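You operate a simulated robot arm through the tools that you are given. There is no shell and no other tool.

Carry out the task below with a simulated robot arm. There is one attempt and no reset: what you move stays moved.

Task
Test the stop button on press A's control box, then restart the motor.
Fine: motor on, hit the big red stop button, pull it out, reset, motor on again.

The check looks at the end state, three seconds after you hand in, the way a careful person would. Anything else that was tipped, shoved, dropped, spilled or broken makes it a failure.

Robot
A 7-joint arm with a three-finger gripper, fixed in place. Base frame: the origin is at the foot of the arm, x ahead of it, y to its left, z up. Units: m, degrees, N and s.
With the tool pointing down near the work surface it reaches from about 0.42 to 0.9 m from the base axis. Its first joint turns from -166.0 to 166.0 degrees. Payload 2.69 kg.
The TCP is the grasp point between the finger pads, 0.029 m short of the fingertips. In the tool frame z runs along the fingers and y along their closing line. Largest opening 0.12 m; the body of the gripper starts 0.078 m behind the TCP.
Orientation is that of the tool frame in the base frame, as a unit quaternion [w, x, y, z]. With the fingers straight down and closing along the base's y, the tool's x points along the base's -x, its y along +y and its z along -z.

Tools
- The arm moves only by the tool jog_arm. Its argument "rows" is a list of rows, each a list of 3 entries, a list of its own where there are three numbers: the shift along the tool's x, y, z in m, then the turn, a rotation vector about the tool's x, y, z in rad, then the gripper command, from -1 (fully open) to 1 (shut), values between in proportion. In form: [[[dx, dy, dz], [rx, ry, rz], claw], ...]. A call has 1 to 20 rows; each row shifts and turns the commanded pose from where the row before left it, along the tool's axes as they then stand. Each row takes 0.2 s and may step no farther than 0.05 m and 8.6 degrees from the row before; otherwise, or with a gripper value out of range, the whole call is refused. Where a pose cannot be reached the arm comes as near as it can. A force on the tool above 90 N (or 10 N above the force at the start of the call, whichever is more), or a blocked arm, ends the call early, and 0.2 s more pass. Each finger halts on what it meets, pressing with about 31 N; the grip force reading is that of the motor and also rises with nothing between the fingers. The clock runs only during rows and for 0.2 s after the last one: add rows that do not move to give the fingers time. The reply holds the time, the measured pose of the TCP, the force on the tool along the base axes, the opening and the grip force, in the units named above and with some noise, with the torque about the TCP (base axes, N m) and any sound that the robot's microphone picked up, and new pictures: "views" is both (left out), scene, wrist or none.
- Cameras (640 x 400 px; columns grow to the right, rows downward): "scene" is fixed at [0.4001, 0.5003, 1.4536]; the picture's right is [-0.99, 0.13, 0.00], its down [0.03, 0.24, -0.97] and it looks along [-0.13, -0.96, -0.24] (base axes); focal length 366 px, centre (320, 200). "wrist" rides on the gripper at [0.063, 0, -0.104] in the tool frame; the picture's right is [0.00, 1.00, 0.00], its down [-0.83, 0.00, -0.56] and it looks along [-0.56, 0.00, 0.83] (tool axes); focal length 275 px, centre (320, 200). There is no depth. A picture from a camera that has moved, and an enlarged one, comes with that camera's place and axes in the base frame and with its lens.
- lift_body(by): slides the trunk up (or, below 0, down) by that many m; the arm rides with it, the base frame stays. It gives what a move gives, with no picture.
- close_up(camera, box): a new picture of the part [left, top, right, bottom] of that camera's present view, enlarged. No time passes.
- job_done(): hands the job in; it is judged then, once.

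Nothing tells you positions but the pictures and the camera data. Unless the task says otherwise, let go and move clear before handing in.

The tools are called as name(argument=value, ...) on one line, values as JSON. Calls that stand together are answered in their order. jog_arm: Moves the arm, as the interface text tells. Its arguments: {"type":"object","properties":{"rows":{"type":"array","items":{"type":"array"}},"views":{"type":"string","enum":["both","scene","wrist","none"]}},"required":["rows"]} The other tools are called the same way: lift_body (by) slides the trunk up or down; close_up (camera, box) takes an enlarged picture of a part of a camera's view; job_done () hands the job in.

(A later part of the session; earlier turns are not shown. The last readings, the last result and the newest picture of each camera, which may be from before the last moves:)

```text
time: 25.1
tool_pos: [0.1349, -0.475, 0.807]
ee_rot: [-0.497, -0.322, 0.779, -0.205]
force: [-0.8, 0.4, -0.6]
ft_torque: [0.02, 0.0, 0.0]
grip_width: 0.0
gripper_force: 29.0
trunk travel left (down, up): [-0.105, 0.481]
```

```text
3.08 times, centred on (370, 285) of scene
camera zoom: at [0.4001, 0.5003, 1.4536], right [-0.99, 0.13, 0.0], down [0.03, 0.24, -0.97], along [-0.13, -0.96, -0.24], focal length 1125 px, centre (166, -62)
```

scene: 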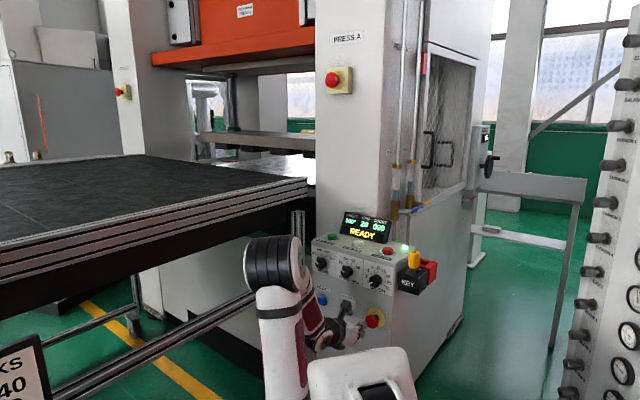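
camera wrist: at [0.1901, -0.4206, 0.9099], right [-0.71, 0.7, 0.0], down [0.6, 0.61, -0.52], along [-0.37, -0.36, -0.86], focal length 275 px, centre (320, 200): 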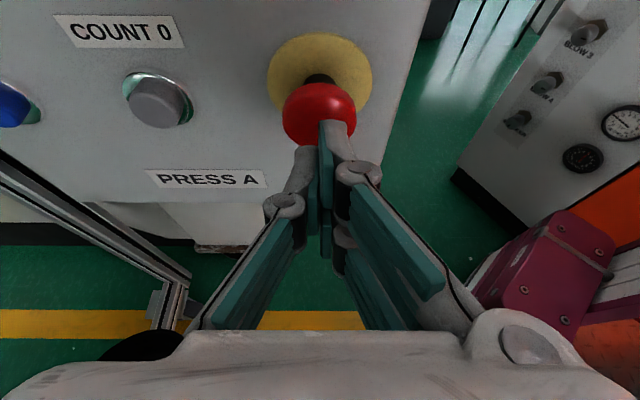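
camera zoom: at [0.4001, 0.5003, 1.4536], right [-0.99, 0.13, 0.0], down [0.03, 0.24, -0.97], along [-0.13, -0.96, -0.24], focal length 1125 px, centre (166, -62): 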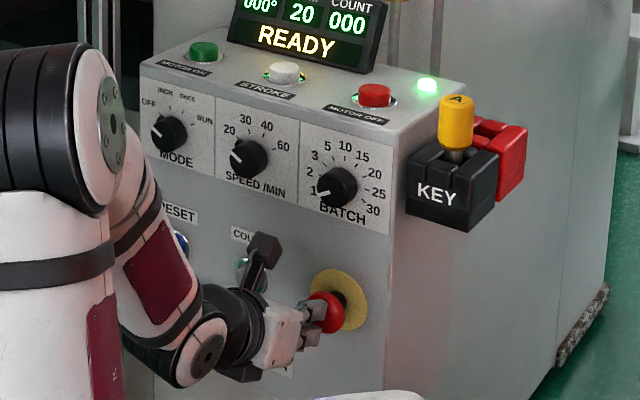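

Still no force, so I'll continue.

jog_arm(rows=[[[0.00127, 0, 0.00272], [0, 0, 0], 1], [[0.00127, 0, 0.00272], [0, 0, 0], 1], [[0, 0, 0], [0, 0, 0], 1]], views="wrist")

close_up(camera="scene", box=[310, 220, 430, 350])

```text
time: 25.9
tool_pos: [0.1302, -0.4799, 0.8089]
ee_rot: [-0.496, -0.323, 0.779, -0.206]
force: [0.1, -0.2, -0.6]
ft_torque: [-0.01, 0.01, 0.0]
grip_width: 0.0001
gripper_force: 28.3
trunk travel left (down, up): [-0.105, 0.481]
camera wrist: at [0.1772, -0.434, 0.9092], right [-0.71, 0.7, 0.0], down [0.6, 0.61, -0.52], along [-0.37, -0.36, -0.86], focal length 275 px, centre (320, 200)
```

wrist: 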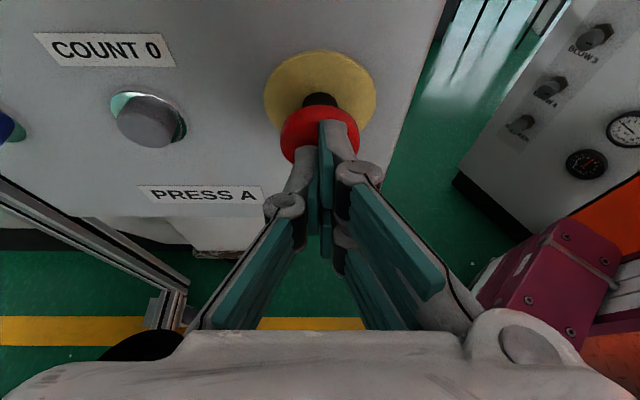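

```text
3.08 times, centred on (370, 285) of scene
camera zoom: at [0.4001, 0.5003, 1.4536], right [-0.99, 0.13, 0.0], down [0.03, 0.24, -0.97], along [-0.13, -0.96, -0.24], focal length 1125 px, centre (166, -62)
```

zoom: 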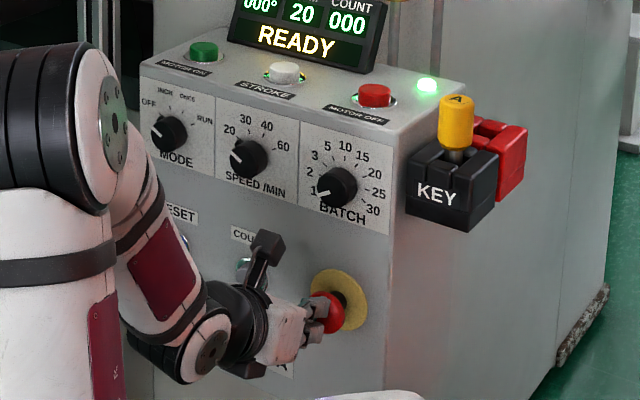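

Tip and mushroom look about to touch. I'll continue in small steps.

jog_arm(rows=[[[0.00127, 0, 0.00272], [0, 0, 0], 1], [[0.00127, 0, 0.00272], [0, 0, 0], 1], [[0, 0, 0], [0, 0, 0], 1]], views="none")

close_up(camera="scene", box=[310, 220, 430, 350])

```text
time: 26.7
tool_pos: [0.1248, -0.4855, 0.8075]
ee_rot: [-0.496, -0.323, 0.78, -0.205]
force: [0.0, -0.9, -0.6]
ft_torque: [0.03, 0.02, 0.0]
grip_width: 0.0
gripper_force: 29.2
trunk travel left (down, up): [-0.105, 0.481]
```

```text
3.08 times, centred on (370, 285) of scene
camera zoom: at [0.4001, 0.5003, 1.4536], right [-0.99, 0.13, 0.0], down [0.03, 0.24, -0.97], along [-0.13, -0.96, -0.24], focal length 1125 px, centre (166, -62)
```

zoom: 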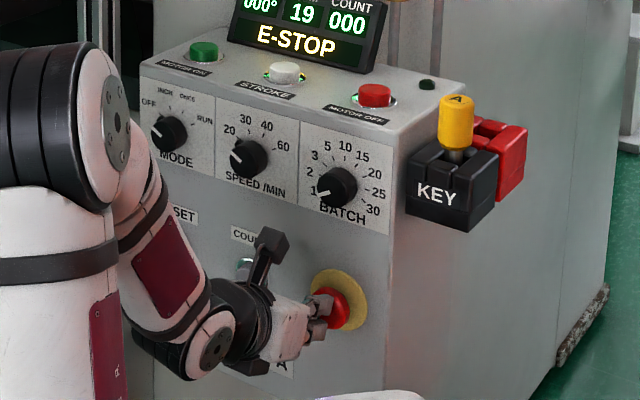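

The display now reads E-STOP and SPM is falling, so the stop works. I'll back off to see how far the mushroom sits in its latched position.

jog_arm(rows=[[[-0.00845, 0, -0.01812], [0, 0, 0], 1], [[-0.00845, 0, -0.01812], [0, 0, 0], 1], [[-0.00845, 0, -0.01812], [0, 0, 0], 1], [[-0.00845, 0, -0.01812], [0, 0, 0], 1], [[0, 0, 0], [0, 0, 0], 1]], views="wrist")

close_up(camera="scene", box=[310, 220, 430, 350])

close_up(camera="wrist", box=[240, 0, 400, 120])

```text
time: 27.9
tool_pos: [0.1818, -0.4276, 0.8083]
ee_rot: [-0.496, -0.323, 0.779, -0.205]
force: [-0.2, -0.5, -0.4]
ft_torque: [0.01, 0.01, 0.0]
grip_width: 0.0
gripper_force: 28.6
trunk travel left (down, up): [-0.105, 0.481]
camera wrist: at [0.2287, -0.3809, 0.9107], right [-0.71, 0.7, 0.0], down [0.6, 0.61, -0.52], along [-0.37, -0.36, -0.86], focal length 275 px, centre (320, 200)
```

wrist: 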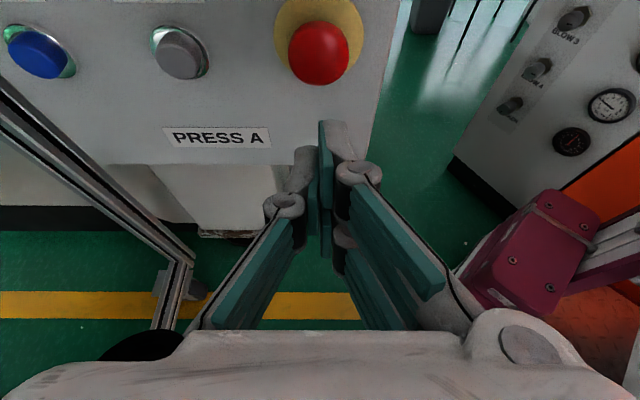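

```text
3.08 times, centred on (370, 285) of scene
camera zoom: at [0.4001, 0.5003, 1.4536], right [-0.99, 0.13, 0.0], down [0.03, 0.24, -0.97], along [-0.13, -0.96, -0.24], focal length 1125 px, centre (166, -62)
```

zoom: 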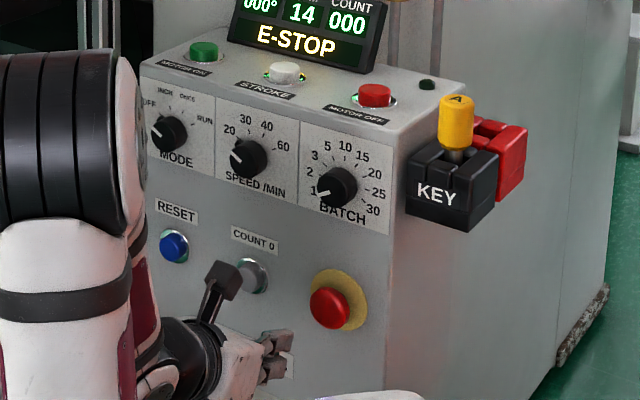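

```text
3.33 times, centred on (320, 60) of wrist
camera zoom: at [0.2287, -0.3809, 0.9107], right [-0.71, 0.7, 0.0], down [0.6, 0.61, -0.52], along [-0.37, -0.36, -0.86], focal length 918 px, centre (320, 667)
```

zoom: 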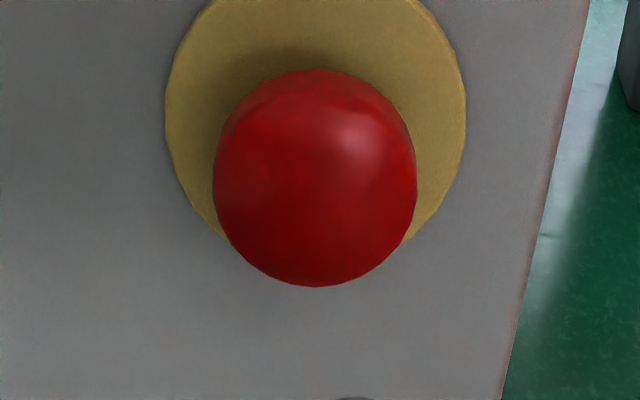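

The mushroom is latched in, centred at about u -0.432, n -0.297, z 0.797. I'll open the fingers to about 75 mm, straddle it from left and right, and look before closing.

jog_arm(rows=[[[0, 0, 0], [0, 0, 0], -0.25], [[0, 0, 0], [0, 0, 0], -0.25], [[0, 0, 0], [0, 0, 0], -0.25], [[0.0065, -0.0003, 0.01628], [0, 0, 0], -0.25], [[0.0065, -0.0003, 0.01628], [0, 0, 0], -0.25], [[0.0065, -0.0003, 0.01628], [0, 0, 0], -0.25], [[0.0065, -0.0003, 0.01628], [0, 0, 0], -0.25], [[0, 0, 0], [0, 0, 0], -0.25]], views="both")

close_up(camera="scene", box=[310, 220, 430, 350])

```text
time: 29.7
tool_pos: [0.1339, -0.4792, 0.805]
ee_rot: [-0.497, -0.323, 0.779, -0.206]
force: [0.6, -0.1, -1.0]
ft_torque: [0.01, -0.02, 0.01]
grip_width: 0.0748
gripper_force: 0.0
trunk travel left (down, up): [-0.105, 0.481]
camera wrist: at [0.1813, -0.4319, 0.9058], right [-0.71, 0.7, 0.0], down [0.6, 0.61, -0.52], along [-0.37, -0.36, -0.86], focal length 275 px, centre (320, 200)
```

scene: 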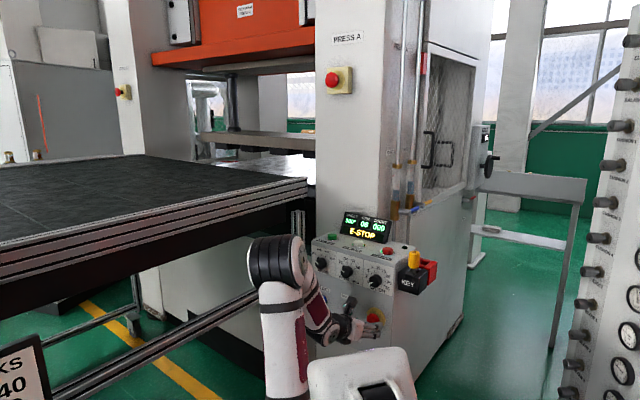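
wrist: 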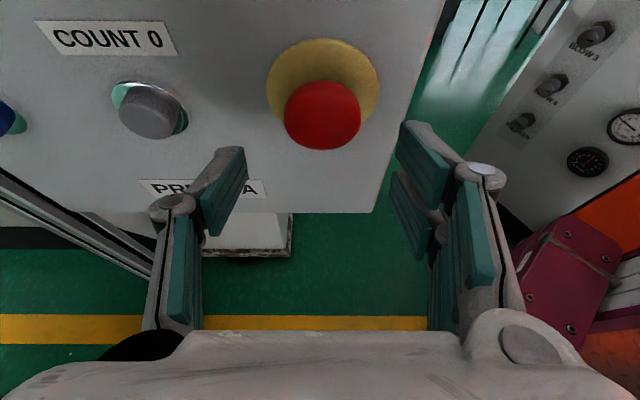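

```text
3.08 times, centred on (370, 285) of scene
camera zoom: at [0.4001, 0.5003, 1.4536], right [-0.99, 0.13, 0.0], down [0.03, 0.24, -0.97], along [-0.13, -0.96, -0.24], focal length 1125 px, centre (166, -62)
```

zoom: 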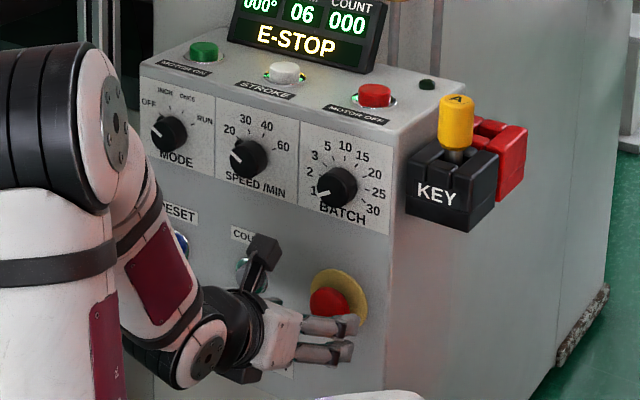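

close_up(camera="scene", box=[345, 290, 405, 335])

close_up(camera="wrist", box=[180, 30, 460, 220])

```text
8.89 times, centred on (375, 312) of scene
camera zoom: at [0.4001, 0.5003, 1.4536], right [-0.99, 0.13, 0.0], down [0.03, 0.24, -0.97], along [-0.13, -0.96, -0.24], focal length 3251 px, centre (-169, -800)
```

zoom: 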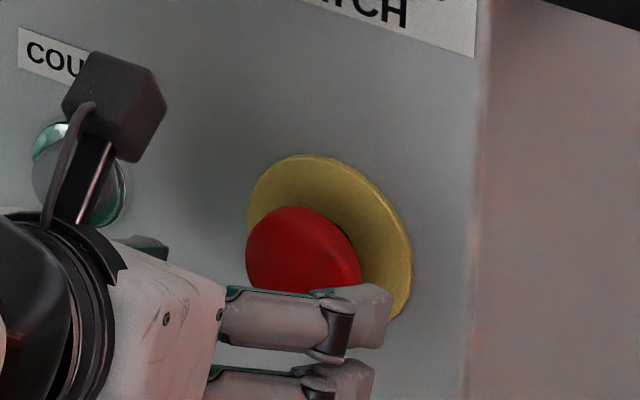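

```text
2.11 times, centred on (320, 125) of wrist
camera zoom: at [0.1813, -0.4319, 0.9058], right [-0.71, 0.7, 0.0], down [0.6, 0.61, -0.52], along [-0.37, -0.36, -0.86], focal length 580 px, centre (320, 358)
```

zoom: 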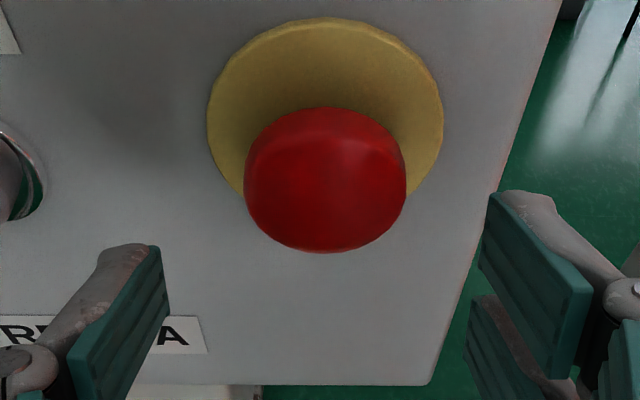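

The gripper turns out to have one finger on the left and two stacked on the right. A flatter tool will put all three pads evenly around the mushroom rim, so I'll pitch about 20° more here and check.

jog_arm(rows=[[[0, 0, -0.01], [0, 0, 0], -0.25], [[0, 0, 0], [0, 0.1164, 0], -0.25], [[0, 0, 0], [0, 0.1164, 0], -0.25], [[0, 0, 0], [0, 0.1164, 0], -0.25], [[0, 0, 0], [0, 0, 0], -0.25]], views="both")

close_up(camera="scene", box=[330, 270, 420, 337])

```text
time: 30.9
tool_pos: [0.1415, -0.4719, 0.8093]
ee_rot: [-0.624, -0.283, 0.681, -0.259]
force: [-0.1, 0.7, 0.6]
ft_torque: [-0.01, -0.02, -0.01]
grip_width: 0.0751
gripper_force: 0.1
trunk travel left (down, up): [-0.105, 0.481]
camera wrist: at [0.2094, -0.4037, 0.8807], right [-0.71, 0.71, 0.0], down [0.44, 0.45, -0.78], along [-0.55, -0.55, -0.63], focal length 275 px, centre (320, 200)
```

scene: 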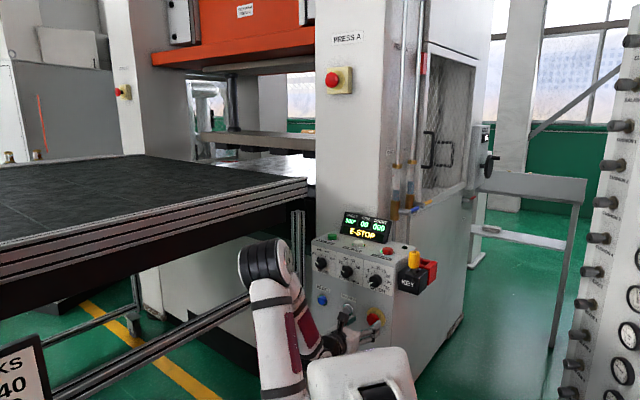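
wrist: 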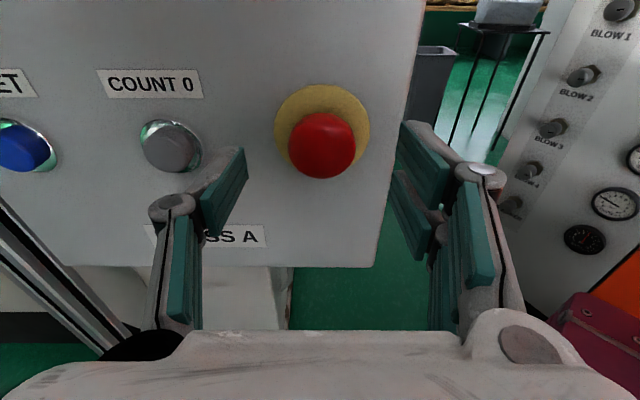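

```text
5.97 times, centred on (375, 304) of scene
camera zoom: at [0.4001, 0.5003, 1.4536], right [-0.99, 0.13, 0.0], down [0.03, 0.24, -0.97], along [-0.13, -0.96, -0.24], focal length 2183 px, centre (-8, -418)
```

zoom: 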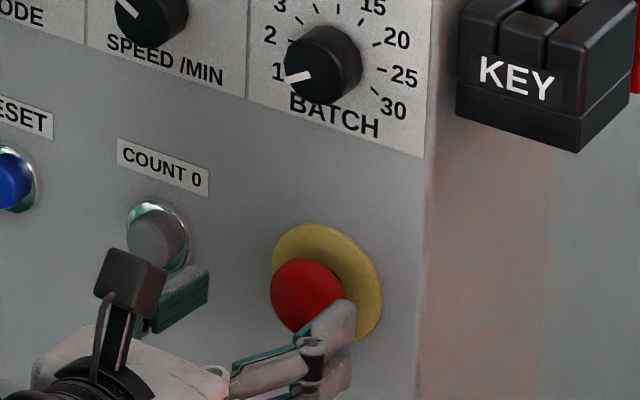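

The view confirms the mushroom centre is at z of about 0.798. I'll slide the fingers forward and slightly down to straddle it.

jog_arm(rows=[[[-0.00158, 0.0004, 0.01078], [0, 0, 0], -0.25], [[-0.00158, 0.0004, 0.01078], [0, 0, 0], -0.25], [[-0.00158, 0.0004, 0.01078], [0, 0, 0], -0.25], [[-0.00158, 0.0004, 0.01078], [0, 0, 0], -0.25], [[0, 0, 0], [0, 0, 0], -0.25]], views="wrist")

close_up(camera="scene", box=[330, 270, 420, 337])

close_up(camera="wrist", box=[180, 80, 460, 270])

```text
time: 32.1
tool_pos: [0.1099, -0.501, 0.7989]
ee_rot: [-0.624, -0.283, 0.682, -0.258]
force: [-0.3, 0.7, -0.2]
ft_torque: [-0.01, -0.02, 0.03]
grip_width: 0.0749
gripper_force: 0.1
trunk travel left (down, up): [-0.105, 0.481]
camera wrist: at [0.178, -0.432, 0.8708], right [-0.71, 0.71, 0.01], down [0.44, 0.45, -0.78], along [-0.55, -0.55, -0.63], focal length 275 px, centre (320, 200)
```

wrist: 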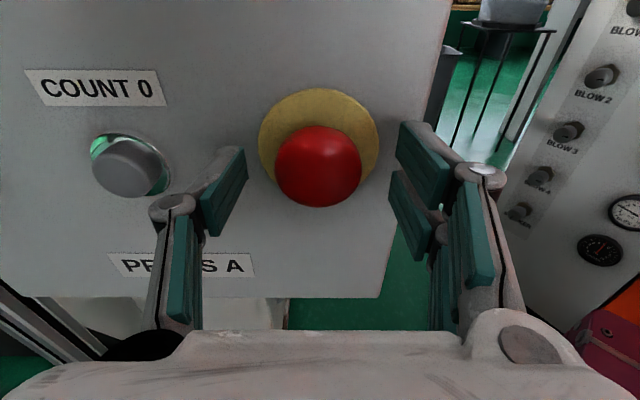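

```text
5.97 times, centred on (375, 304) of scene
camera zoom: at [0.4001, 0.5003, 1.4536], right [-0.99, 0.13, 0.0], down [0.03, 0.24, -0.97], along [-0.13, -0.96, -0.24], focal length 2183 px, centre (-8, -418)
```

zoom: 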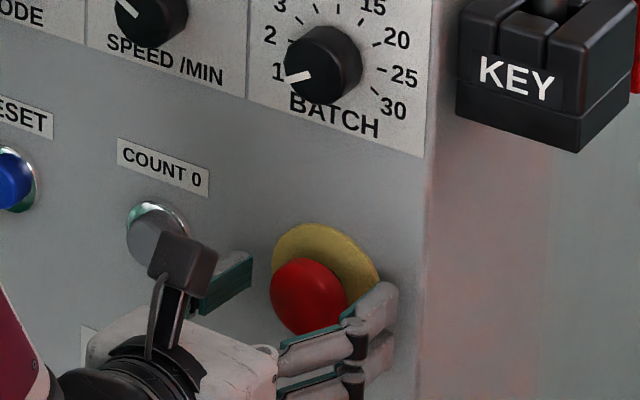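

```text
2.11 times, centred on (320, 175) of wrist
camera zoom: at [0.178, -0.432, 0.8708], right [-0.71, 0.71, 0.01], down [0.44, 0.45, -0.78], along [-0.55, -0.55, -0.63], focal length 580 px, centre (320, 253)
```

zoom: 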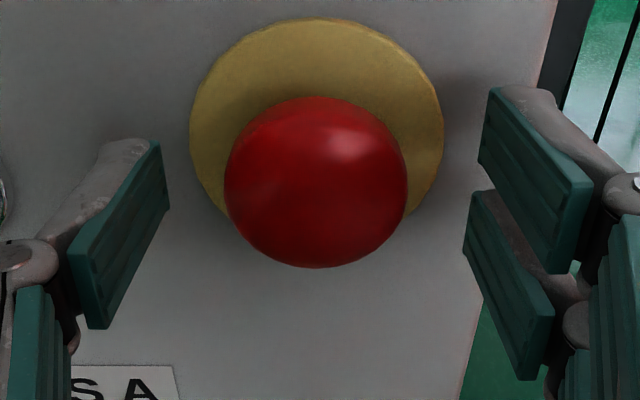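

The fingers straddle the mushroom well, with the tips just past its rim. I'll go about 4 mm deeper and then close on it.

jog_arm(rows=[[[0.00035, 0, 0.004], [0, 0, 0], -0.25], [[0, 0, 0], [0, 0, 0], 0], [[0, 0, 0], [0, 0, 0], 0.2], [[0, 0, 0], [0, 0, 0], 1], [[0, 0, 0], [0, 0, 0], 1], [[0, 0, 0], [0, 0, 0], 1]], views="wrist")

close_up(camera="scene", box=[310, 220, 430, 350])

```text
time: 33.5
tool_pos: [0.1065, -0.5044, 0.798]
ee_rot: [-0.624, -0.283, 0.681, -0.259]
force: [3.3, -5.1, -0.1]
ft_torque: [0.0, -0.01, 0.14]
grip_width: 0.0423
gripper_force: 45.3
trunk travel left (down, up): [-0.105, 0.481]
camera wrist: at [0.1757, -0.4358, 0.8705], right [-0.71, 0.71, 0.0], down [0.44, 0.45, -0.78], along [-0.55, -0.55, -0.63], focal length 275 px, centre (320, 200)
```

wrist: 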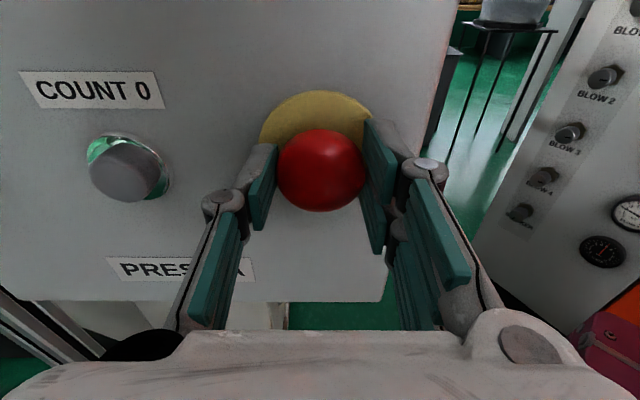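

```text
3.08 times, centred on (370, 285) of scene
camera zoom: at [0.4001, 0.5003, 1.4536], right [-0.99, 0.13, 0.0], down [0.03, 0.24, -0.97], along [-0.13, -0.96, -0.24], focal length 1125 px, centre (166, -62)
```

zoom: 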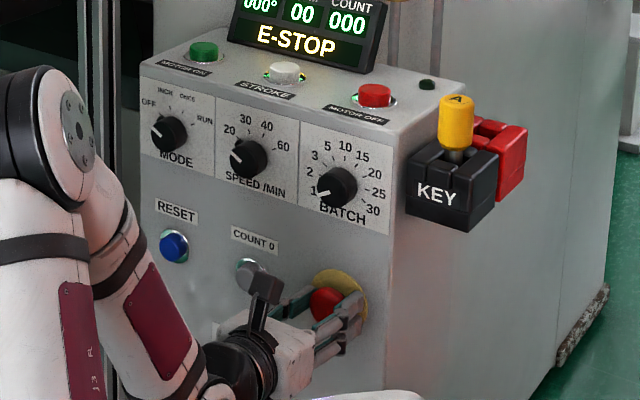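

Gripped at 42 mm. I'll pull straight out along the button axis in small steps.

jog_arm(rows=[[[-0.00017, 0, -0.002], [0, 0, 0], 1], [[-0.00017, 0, -0.002], [0, 0, 0], 1], [[-0.00017, 0, -0.002], [0, 0, 0], 1], [[0, 0, 0], [0, 0, 0], 1]], views="wrist")

close_up(camera="scene", box=[310, 220, 430, 350])

```text
time: 34.5
tool_pos: [0.1115, -0.4998, 0.7991]
ee_rot: [-0.624, -0.282, 0.681, -0.259]
force: [7.5, -2.9, 0.1]
ft_torque: [-0.22, 0.06, 0.08]
grip_width: 0.0424
gripper_force: 45.1
trunk travel left (down, up): [-0.105, 0.481]
camera wrist: at [0.1802, -0.4313, 0.8704], right [-0.71, 0.71, 0.0], down [0.44, 0.45, -0.78], along [-0.55, -0.55, -0.63], focal length 275 px, centre (320, 200)
```

wrist: 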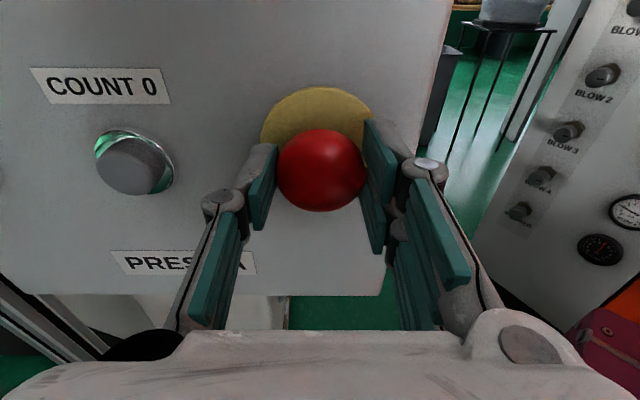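

```text
3.08 times, centred on (370, 285) of scene
camera zoom: at [0.4001, 0.5003, 1.4536], right [-0.99, 0.13, 0.0], down [0.03, 0.24, -0.97], along [-0.13, -0.96, -0.24], focal length 1125 px, centre (166, -62)
```

zoom: 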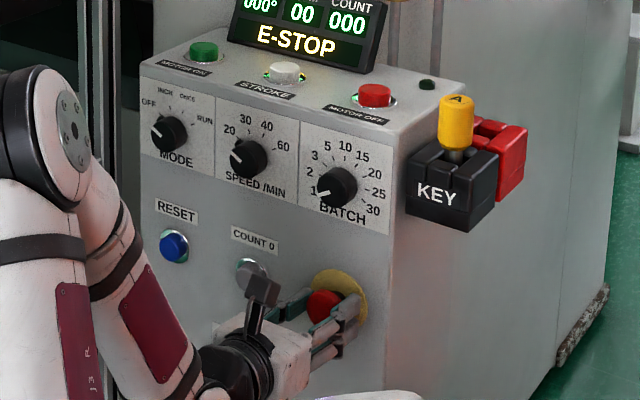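

The mushroom is coming out with the fingers. I'll keep pulling.

jog_arm(rows=[[[-0.00017, 0, -0.002], [0, 0, 0], 1], [[-0.00017, 0, -0.002], [0, 0, 0], 1], [[0, 0, 0], [0, 0, 0], 1]], views="wrist")

close_up(camera="scene", box=[310, 220, 430, 350])

```text
time: 35.3
tool_pos: [0.1133, -0.4977, 0.7986]
ee_rot: [-0.624, -0.283, 0.682, -0.258]
force: [5.3, -9.9, -4.8]
ft_torque: [-0.06, -0.13, 0.2]
grip_width: 0.0424
gripper_force: 44.5
trunk travel left (down, up): [-0.105, 0.481]
camera wrist: at [0.1827, -0.4288, 0.8705], right [-0.71, 0.71, 0.01], down [0.44, 0.45, -0.78], along [-0.55, -0.55, -0.63], focal length 275 px, centre (320, 200)
```

wrist: 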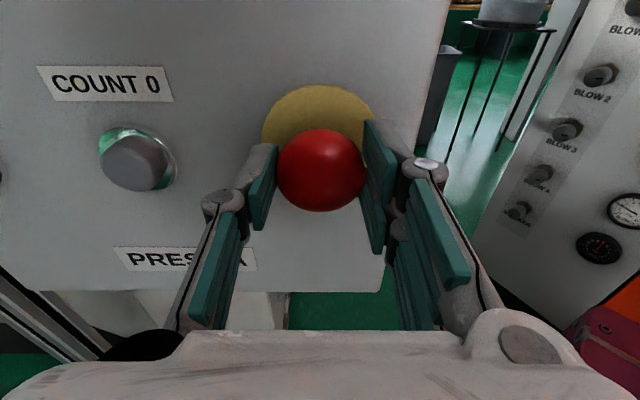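

```text
3.08 times, centred on (370, 285) of scene
camera zoom: at [0.4001, 0.5003, 1.4536], right [-0.99, 0.13, 0.0], down [0.03, 0.24, -0.97], along [-0.13, -0.96, -0.24], focal length 1125 px, centre (166, -62)
```

zoom: 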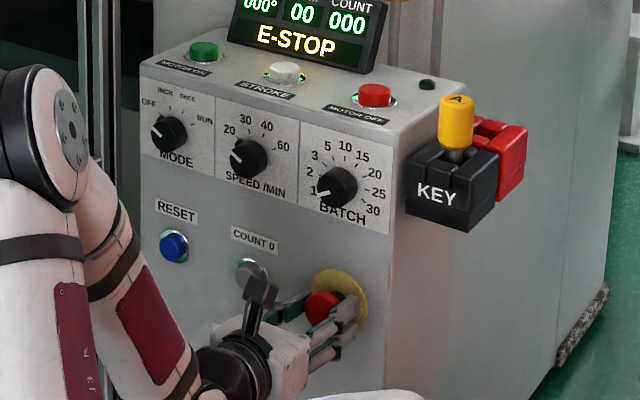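

It's out by nearly 10 mm and starting to resist. I'll pull one more small step to be sure it reaches its full-out position.

jog_arm(rows=[[[-0.00017, 0, -0.002], [0, 0, 0], 1], [[0, 0, 0], [0, 0, 0], 1]], views="wrist")

close_up(camera="scene", box=[310, 220, 430, 350])

```text
time: 35.9
tool_pos: [0.114, -0.4981, 0.7989]
ee_rot: [-0.624, -0.283, 0.682, -0.258]
force: [-12.6, -33.9, -14.2]
ft_torque: [0.08, -0.11, 0.16]
grip_width: 0.0424
gripper_force: 44.5
trunk travel left (down, up): [-0.105, 0.481]
camera wrist: at [0.183, -0.4286, 0.8706], right [-0.71, 0.71, 0.01], down [0.44, 0.45, -0.78], along [-0.55, -0.55, -0.63], focal length 275 px, centre (320, 200)
```

wrist: 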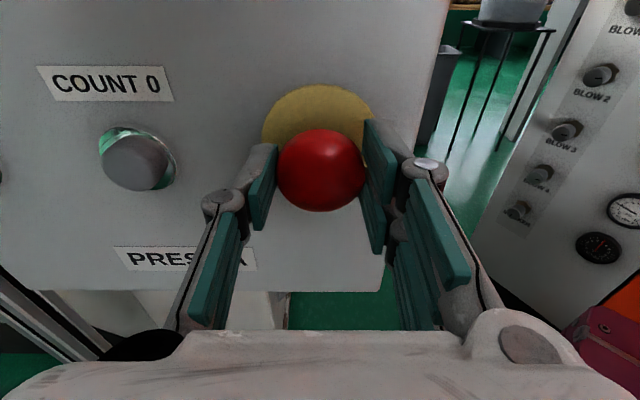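

```text
3.08 times, centred on (370, 285) of scene
camera zoom: at [0.4001, 0.5003, 1.4536], right [-0.99, 0.13, 0.0], down [0.03, 0.24, -0.97], along [-0.13, -0.96, -0.24], focal length 1125 px, centre (166, -62)
```

zoom: 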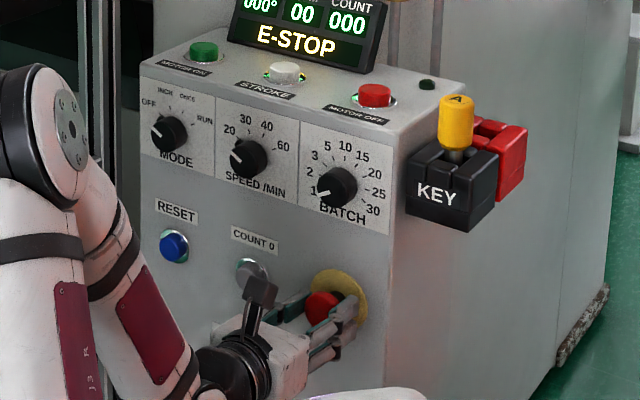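

The force jumped to about 33 N, so the button is at its out stop. I'll relax the pull, open the fingers and back away.

jog_arm(rows=[[[0.00017, 0, 0.002], [0, 0, 0], 1], [[0, 0, 0], [0, 0, 0], -0.25], [[0, 0, 0], [0, 0, 0], -0.25], [[0, 0, 0], [0, 0, 0], -0.25], [[0, 0, -0.02], [0, 0, 0], -0.25], [[0, 0, -0.02], [0, 0, 0], -0.25], [[0, 0, -0.02], [0, 0, 0], -0.25], [[0, 0, -0.02], [0, 0, 0], -0.25], [[0, 0, 0], [0, 0, 0], -0.25]], views="both")

close_up(camera="scene", box=[310, 220, 430, 350])

close_up(camera="wrist", box=[180, 50, 460, 240])

```text
time: 37.9
tool_pos: [0.168, -0.451, 0.8071]
ee_rot: [-0.625, -0.282, 0.681, -0.258]
force: [0.5, 0.2, -0.8]
ft_torque: [0.0, 0.03, 0.01]
grip_width: 0.0752
gripper_force: 0.2
out of reach, approached as far as the arm can: row 8
trunk travel left (down, up): [-0.105, 0.481]
camera wrist: at [0.236, -0.3837, 0.879], right [-0.71, 0.71, 0.0], down [0.44, 0.45, -0.78], along [-0.55, -0.55, -0.63], focal length 275 px, centre (320, 200)
```

scene: 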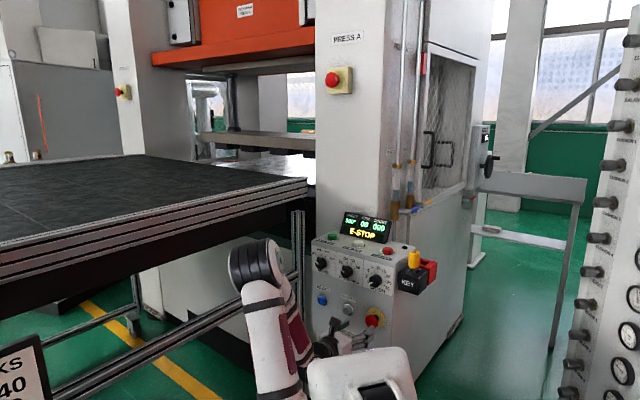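
wrist: 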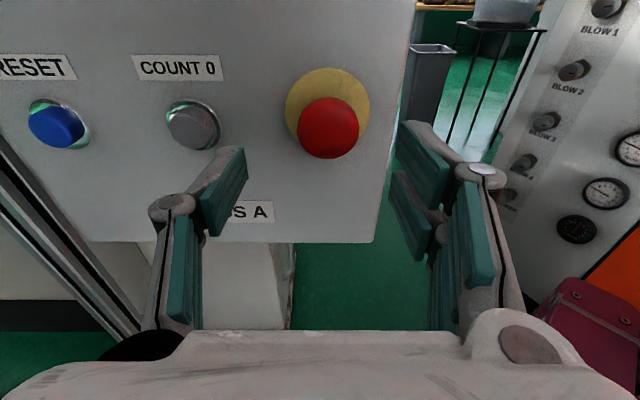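

```text
3.08 times, centred on (370, 285) of scene
camera zoom: at [0.4001, 0.5003, 1.4536], right [-0.99, 0.13, 0.0], down [0.03, 0.24, -0.97], along [-0.13, -0.96, -0.24], focal length 1125 px, centre (166, -62)
```

zoom: 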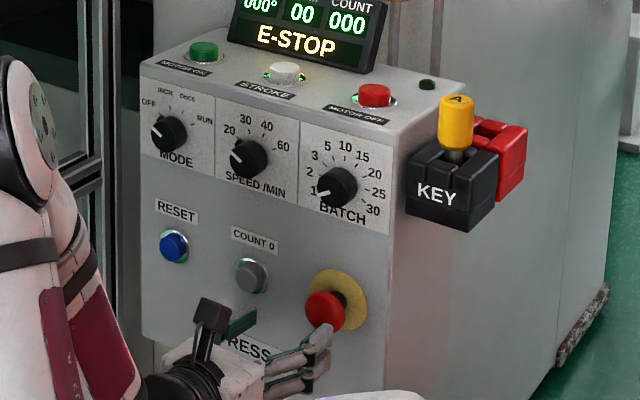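

```text
2.11 times, centred on (320, 145) of wrist
camera zoom: at [0.236, -0.3837, 0.879], right [-0.71, 0.71, 0.0], down [0.44, 0.45, -0.78], along [-0.55, -0.55, -0.63], focal length 580 px, centre (320, 316)
```

zoom: 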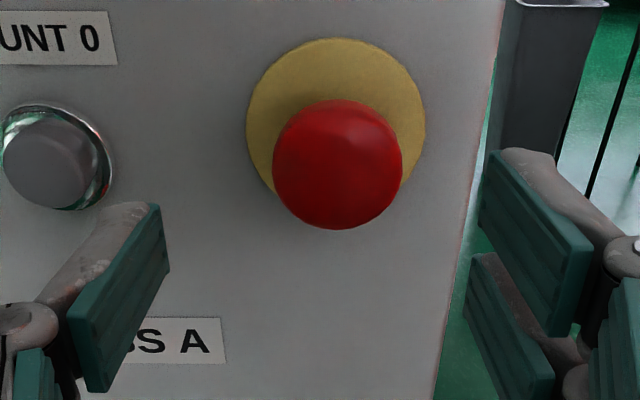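

STOP is out again with its stem visible, and the display still shows E-STOP, waiting for reset. RESET (blue) is at about u -0.645, n -0.306, z 0.788. I'll close the fingers and slide left toward it, well in front of the panel.

jog_arm(rows=[[[0, -0.02, 0], [0, 0, 0], 1], [[0, -0.03, 0], [0, 0, 0], 1], [[0, -0.03, 0], [0, 0, 0], 1], [[0, -0.03, 0], [0, -0.0873, 0], 1], [[0, -0.03, 0], [0, -0.0873, 0], 1], [[0, -0.03, 0], [0, -0.0873, 0], 1], [[0, 0, 0], [0, 0, 0], 1]], views="both")

```text
time: 39.5
tool_pos: [0.2898, -0.5738, 0.8059]
ee_rot: [-0.529, -0.315, 0.757, -0.22]
force: [-0.2, 0.2, -0.2]
ft_torque: [-0.02, -0.01, -0.01]
grip_width: 0.0
gripper_force: 28.6
trunk travel left (down, up): [-0.105, 0.481]
camera wrist: at [0.3424, -0.5213, 0.9013], right [-0.71, 0.7, 0.0], down [0.57, 0.57, -0.59], along [-0.42, -0.42, -0.81], focal length 275 px, centre (320, 200)
```

scene: 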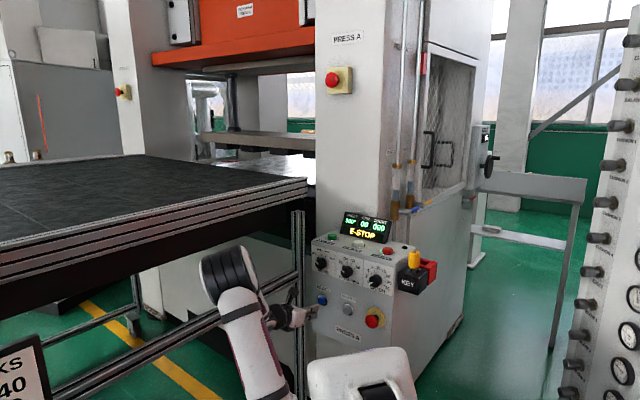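
wrist: 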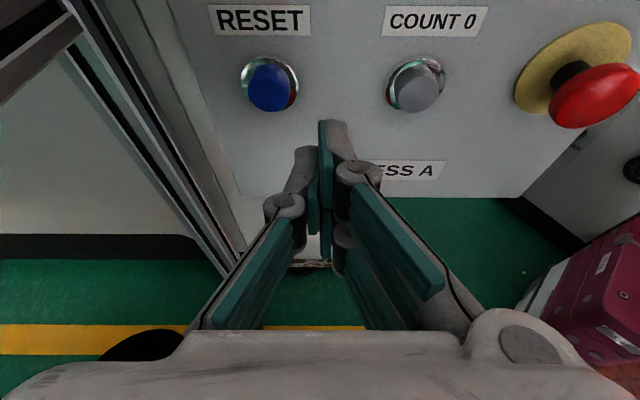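

RESET is clearly in view at u of about -0.647 and z 0.788. I'll move to about 2 cm in front of it.

jog_arm(rows=[[[-0.00192, -0.00983, 0.01373], [0, 0, 0], 1], [[-0.00192, -0.00983, 0.01373], [0, 0, 0], 1], [[-0.00192, -0.00983, 0.01373], [0, 0, 0], 1], [[-0.00192, -0.00983, 0.01373], [0, 0, 0], 1], [[0, 0, 0], [0, 0, 0], 1]], views="wrist")

close_up(camera="scene", box=[290, 220, 410, 350])

close_up(camera="wrist", box=[240, 40, 400, 160])

```text
time: 40.7
tool_pos: [0.2819, -0.6355, 0.7824]
ee_rot: [-0.529, -0.314, 0.757, -0.22]
force: [-0.3, -0.6, 0.0]
ft_torque: [-0.01, 0.0, -0.01]
grip_width: 0.0001
gripper_force: 28.5
trunk travel left (down, up): [-0.105, 0.481]
camera wrist: at [0.3345, -0.5831, 0.8772], right [-0.71, 0.71, 0.0], down [0.57, 0.57, -0.59], along [-0.42, -0.42, -0.81], focal length 275 px, centre (320, 200)
```

wrist: 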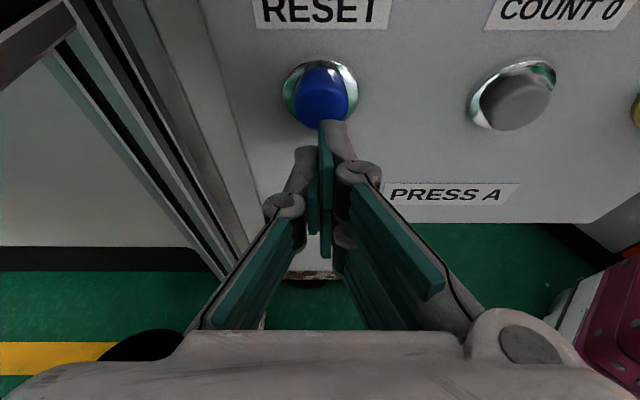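

```text
3.08 times, centred on (350, 285) of scene
camera zoom: at [0.4001, 0.5003, 1.4536], right [-0.99, 0.13, 0.0], down [0.03, 0.24, -0.97], along [-0.13, -0.96, -0.24], focal length 1125 px, centre (228, -62)
```

zoom: 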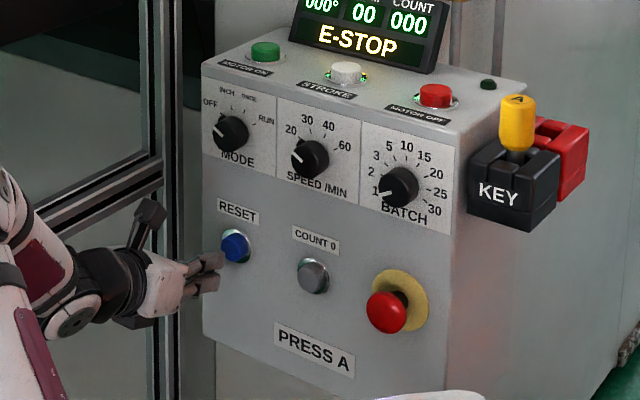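

```text
3.33 times, centred on (320, 100) of wrist
camera zoom: at [0.3345, -0.5831, 0.8772], right [-0.71, 0.71, 0.0], down [0.57, 0.57, -0.59], along [-0.42, -0.42, -0.81], focal length 918 px, centre (320, 533)
```

zoom: 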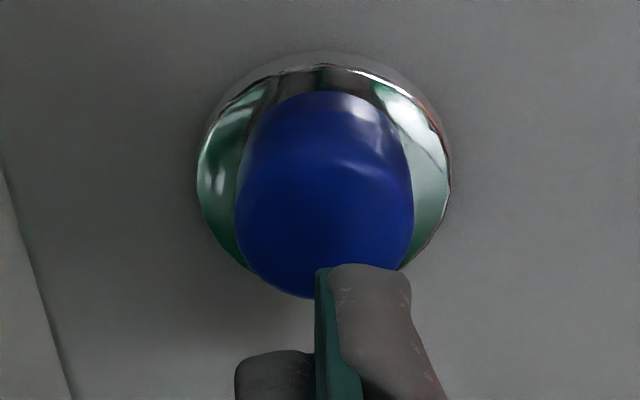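

The tip is about 5 mm right of the button centre, so I'll correct that while advancing.

jog_arm(rows=[[[0.00107, -0.001, 0.0044], [0, 0, 0], 1], [[0.00107, -0.001, 0.0044], [0, 0, 0], 1], [[0.00107, -0.001, 0.0044], [0, 0, 0], 1], [[0.00107, -0.001, 0.0044], [0, 0, 0], 1], [[0, 0, 0], [0, 0, 0], 1]], views="wrist")

close_up(camera="scene", box=[290, 220, 410, 350])

```text
time: 41.9
tool_pos: [0.2719, -0.6507, 0.7779]
ee_rot: [-0.53, -0.314, 0.757, -0.22]
force: [0.5, 0.3, 0.0]
ft_torque: [0.01, -0.01, -0.02]
grip_width: 0.0
gripper_force: 27.9
trunk travel left (down, up): [-0.105, 0.481]
camera wrist: at [0.3246, -0.5983, 0.8731], right [-0.71, 0.71, 0.0], down [0.57, 0.57, -0.59], along [-0.42, -0.42, -0.81], focal length 275 px, centre (320, 200)
```

wrist: 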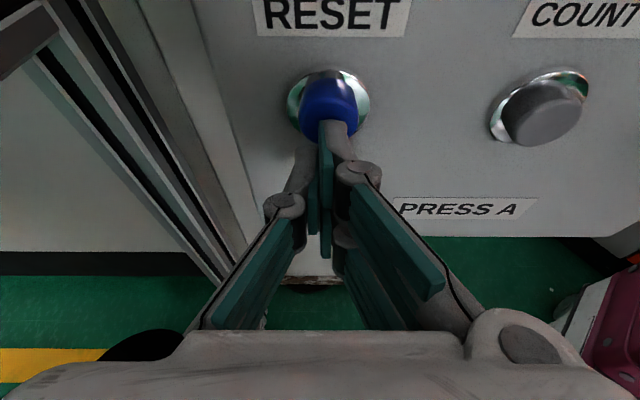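

```text
3.08 times, centred on (350, 285) of scene
camera zoom: at [0.4001, 0.5003, 1.4536], right [-0.99, 0.13, 0.0], down [0.03, 0.24, -0.97], along [-0.13, -0.96, -0.24], focal length 1125 px, centre (228, -62)
```

zoom: 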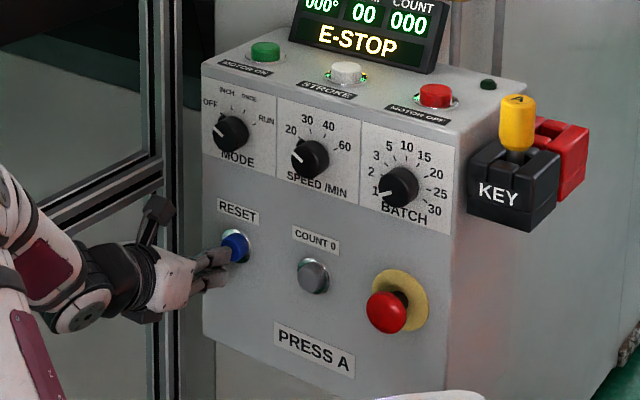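

Well aligned. I'll press in 2 mm steps.

jog_arm(rows=[[[0.00068, 0, 0.00188], [0, 0, 0], 1], [[0.00068, 0, 0.00188], [0, 0, 0], 1], [[0, 0, 0], [0, 0, 0], 1]], views="none")

close_up(camera="scene", box=[290, 220, 410, 350])

```text
time: 42.7
tool_pos: [0.2688, -0.6539, 0.779]
ee_rot: [-0.53, -0.314, 0.756, -0.22]
force: [2.2, 1.4, -0.8]
ft_torque: [-0.02, -0.04, -0.05]
grip_width: 0.0001
gripper_force: 28.2
trunk travel left (down, up): [-0.105, 0.481]
```

```text
3.08 times, centred on (350, 285) of scene
camera zoom: at [0.4001, 0.5003, 1.4536], right [-0.99, 0.13, 0.0], down [0.03, 0.24, -0.97], along [-0.13, -0.96, -0.24], focal length 1125 px, centre (228, -62)
```

zoom: 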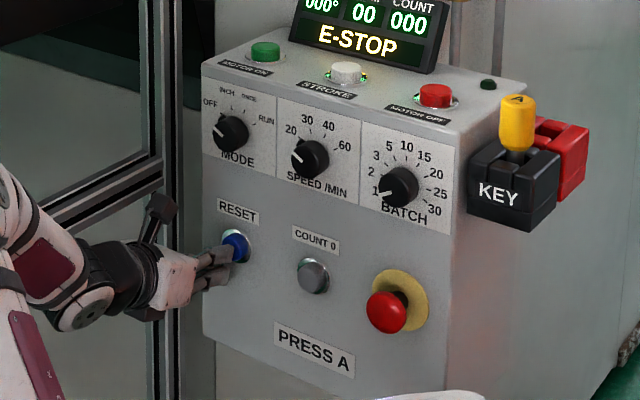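

Contact has been made, with about 2.5 N outward. I'll press a little further.

jog_arm(rows=[[[0.00068, 0, 0.00188], [0, 0, 0], 1], [[0.00034, 0, 0.00094], [0, 0, 0], 1], [[0, 0, 0], [0, 0, 0], 1]], views="none")

close_up(camera="scene", box=[290, 220, 410, 350])

```text
time: 43.5
tool_pos: [0.2679, -0.6565, 0.7785]
ee_rot: [-0.53, -0.314, 0.756, -0.22]
force: [1.0, 3.6, 0.5]
ft_torque: [0.0, 0.01, -0.04]
grip_width: 0.0
gripper_force: 28.0
trunk travel left (down, up): [-0.105, 0.481]
heard: click
```

```text
3.08 times, centred on (350, 285) of scene
camera zoom: at [0.4001, 0.5003, 1.4536], right [-0.99, 0.13, 0.0], down [0.03, 0.24, -0.97], along [-0.13, -0.96, -0.24], focal length 1125 px, centre (228, -62)
```

zoom: 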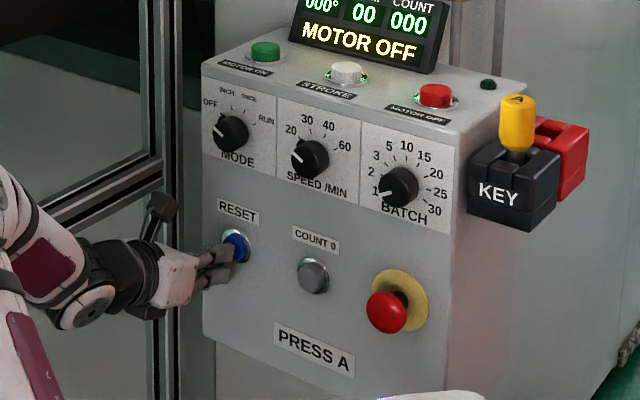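

RESET clicked and the display went from E-STOP to MOTOR OFF. I'll back straight off, then move to the clear spot in front and re-tilt before raising the trunk for MOTOR ON.

jog_arm(rows=[[[-0.0089, 0, -0.02443], [0, 0, 0], 1], [[-0.0089, 0, -0.02443], [0, 0, 0], 1], [[-0.0089, 0, -0.02443], [0, 0, 0], 1], [[-0.0089, 0, -0.02443], [0, 0, 0], 1], [[-0.0089, 0, -0.02443], [0, 0, 0], 1], [[0, 0.03, 0], [0, -0.1222, 0], 1], [[0, 0.03, 0], [0, -0.1222, 0], 1], [[0, 0.03, 0], [0, -0.1222, 0], 1], [[0.02, 0.03, -0.02], [0, 0, 0], 1], [[0.02, 0.02, -0.02], [0, 0, 0], 1], [[0, 0, 0], [0, 0, 0], 1]], views="both")

```text
time: 45.9
tool_pos: [0.2619, -0.4642, 0.8346]
ee_rot: [-0.383, -0.349, 0.84, -0.159]
force: [0.5, -0.7, -0.6]
ft_torque: [0.01, 0.01, 0.01]
grip_width: 0.0001
gripper_force: 28.2
trunk travel left (down, up): [-0.105, 0.481]
camera wrist: at [0.2875, -0.4374, 0.9509], right [-0.71, 0.7, 0.0], down [0.68, 0.69, -0.26], along [-0.19, -0.18, -0.97], focal length 275 px, centre (320, 200)
```

scene: 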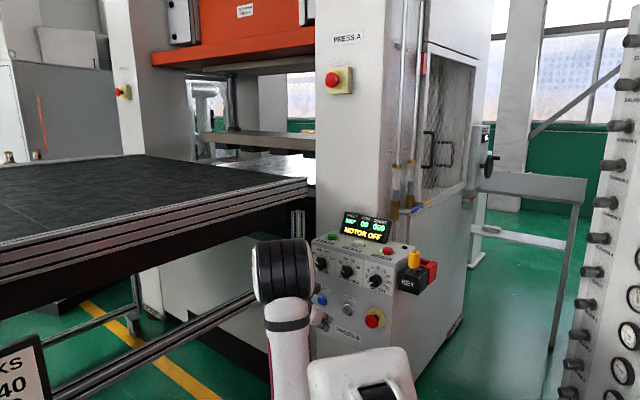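
wrist: 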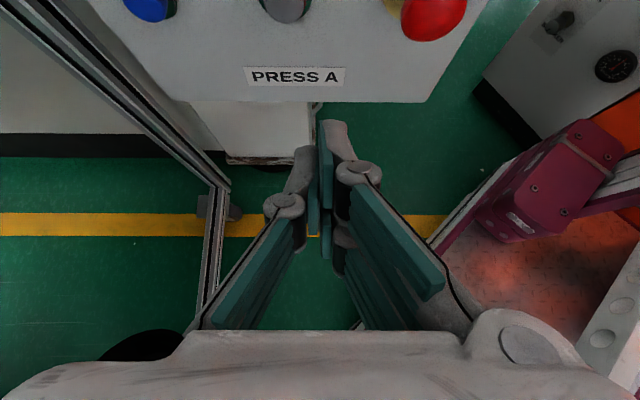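

The area is clear, so I'll raise the trunk by 0.42 m back to its original height.

lift_body(by=0.21)

lift_body(by=0.21)

close_up(camera="scene", box=[200, 50, 540, 400])

close_up(camera="wrist", box=[0, 0, 640, 400])

```text
time: 48.1
tool_pos: [0.2629, -0.4617, 1.0449]
ee_rot: [-0.383, -0.35, 0.84, -0.159]
force: [0.7, 0.0, 0.2]
ft_torque: [0.01, 0.0, 0.01]
grip_width: 0.0002
gripper_force: 28.5
trunk travel left (down, up): [-0.315, 0.271]
```

```text
time: 50.4
tool_pos: [0.2625, -0.4625, 1.2552]
ee_rot: [-0.383, -0.349, 0.84, -0.159]
force: [0.2, 0.3, -0.1]
ft_torque: [0.01, -0.01, 0.01]
grip_width: 0.0001
gripper_force: 28.3
trunk travel left (down, up): [-0.525, 0.061]
```

```text
1.14 times, centred on (370, 225) of scene
camera zoom: at [0.4001, 0.5003, 1.4536], right [-0.99, 0.13, 0.0], down [0.03, 0.24, -0.97], along [-0.13, -0.96, -0.24], focal length 418 px, centre (263, 171)
```

zoom: 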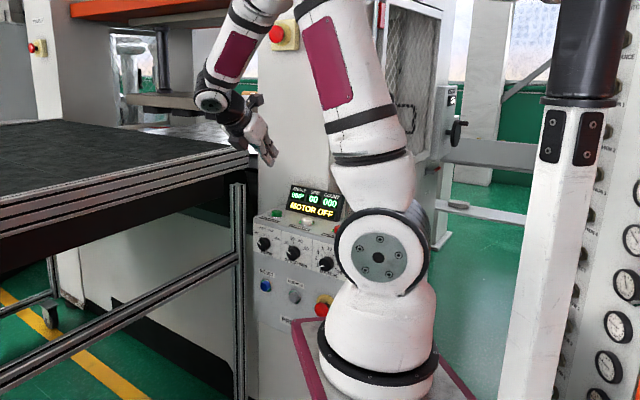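

```text
1.00 times, centred on (320, 200) of wrist (not enlarged: the box is as wide or as high as the picture)
camera zoom: at [0.2886, -0.4373, 1.3709], right [-0.71, 0.7, 0.0], down [0.68, 0.69, -0.26], along [-0.19, -0.18, -0.96], focal length 275 px, centre (320, 200)
```

zoom: 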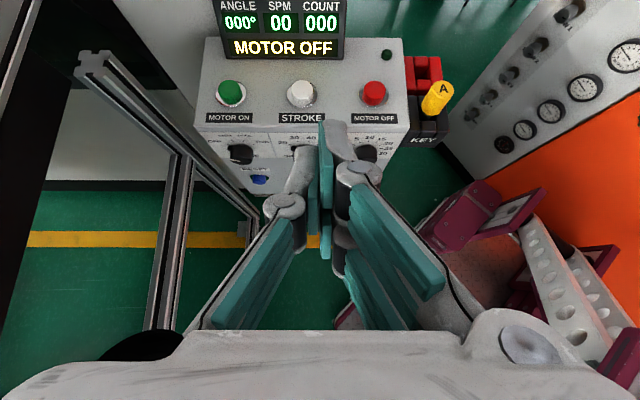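

The motor is off and reset, and the arm is clear. I'll re-tilt to 30° and return above MOTOR ON at the place that worked before.

jog_arm(rows=[[[0, 0, 0], [0, -0.1105, 0], 1], [[0, 0, 0], [0, -0.1105, 0], 1], [[0, 0, 0], [0, -0.1105, 0], 1], [[0.01498, -0.01663, 0.02814], [0, 0, 0], 1], [[0.01498, -0.01663, 0.02814], [0, 0, 0], 1], [[0.01498, -0.01663, 0.02814], [0, 0, 0], 1], [[0.01498, -0.01663, 0.02814], [0, 0, 0], 1], [[0.01498, -0.01663, 0.02814], [0, 0, 0], 1], [[0.01498, -0.01663, 0.02814], [0, 0, 0], 1], [[0.01498, -0.01663, 0.02814], [0, 0, 0], 1], [[0.01498, -0.01663, 0.02814], [0, 0, 0], 1], [[0, 0, 0], [0, 0, 0], 1]], views="both")

```text
time: 53.0
tool_pos: [0.2022, -0.7102, 1.1191]
ee_rot: [-0.239, -0.37, 0.892, -0.099]
force: [-0.7, 0.4, 1.2]
ft_torque: [0.0, 0.01, 0.02]
grip_width: 0.0
gripper_force: 28.8
trunk travel left (down, up): [-0.525, 0.061]
camera wrist: at [0.1998, -0.7119, 1.2422], right [-0.71, 0.7, 0.0], down [0.7, 0.71, 0.07], along [0.04, 0.05, -1.0], focal length 275 px, centre (320, 200)
```

scene: 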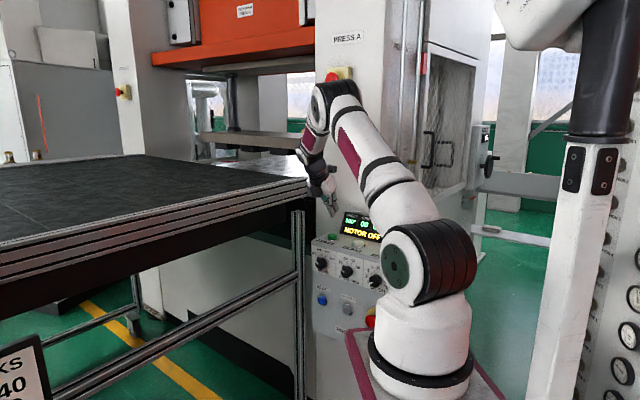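
wrist: 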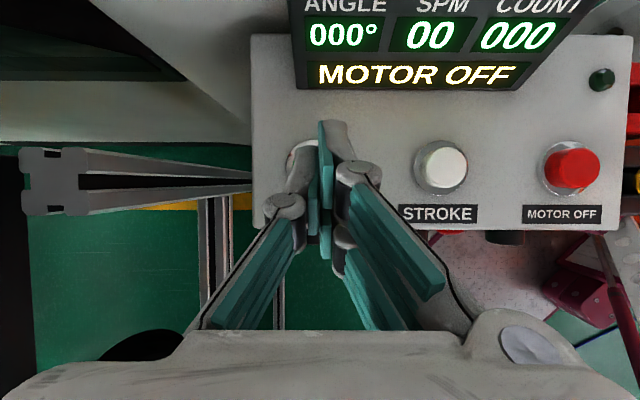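

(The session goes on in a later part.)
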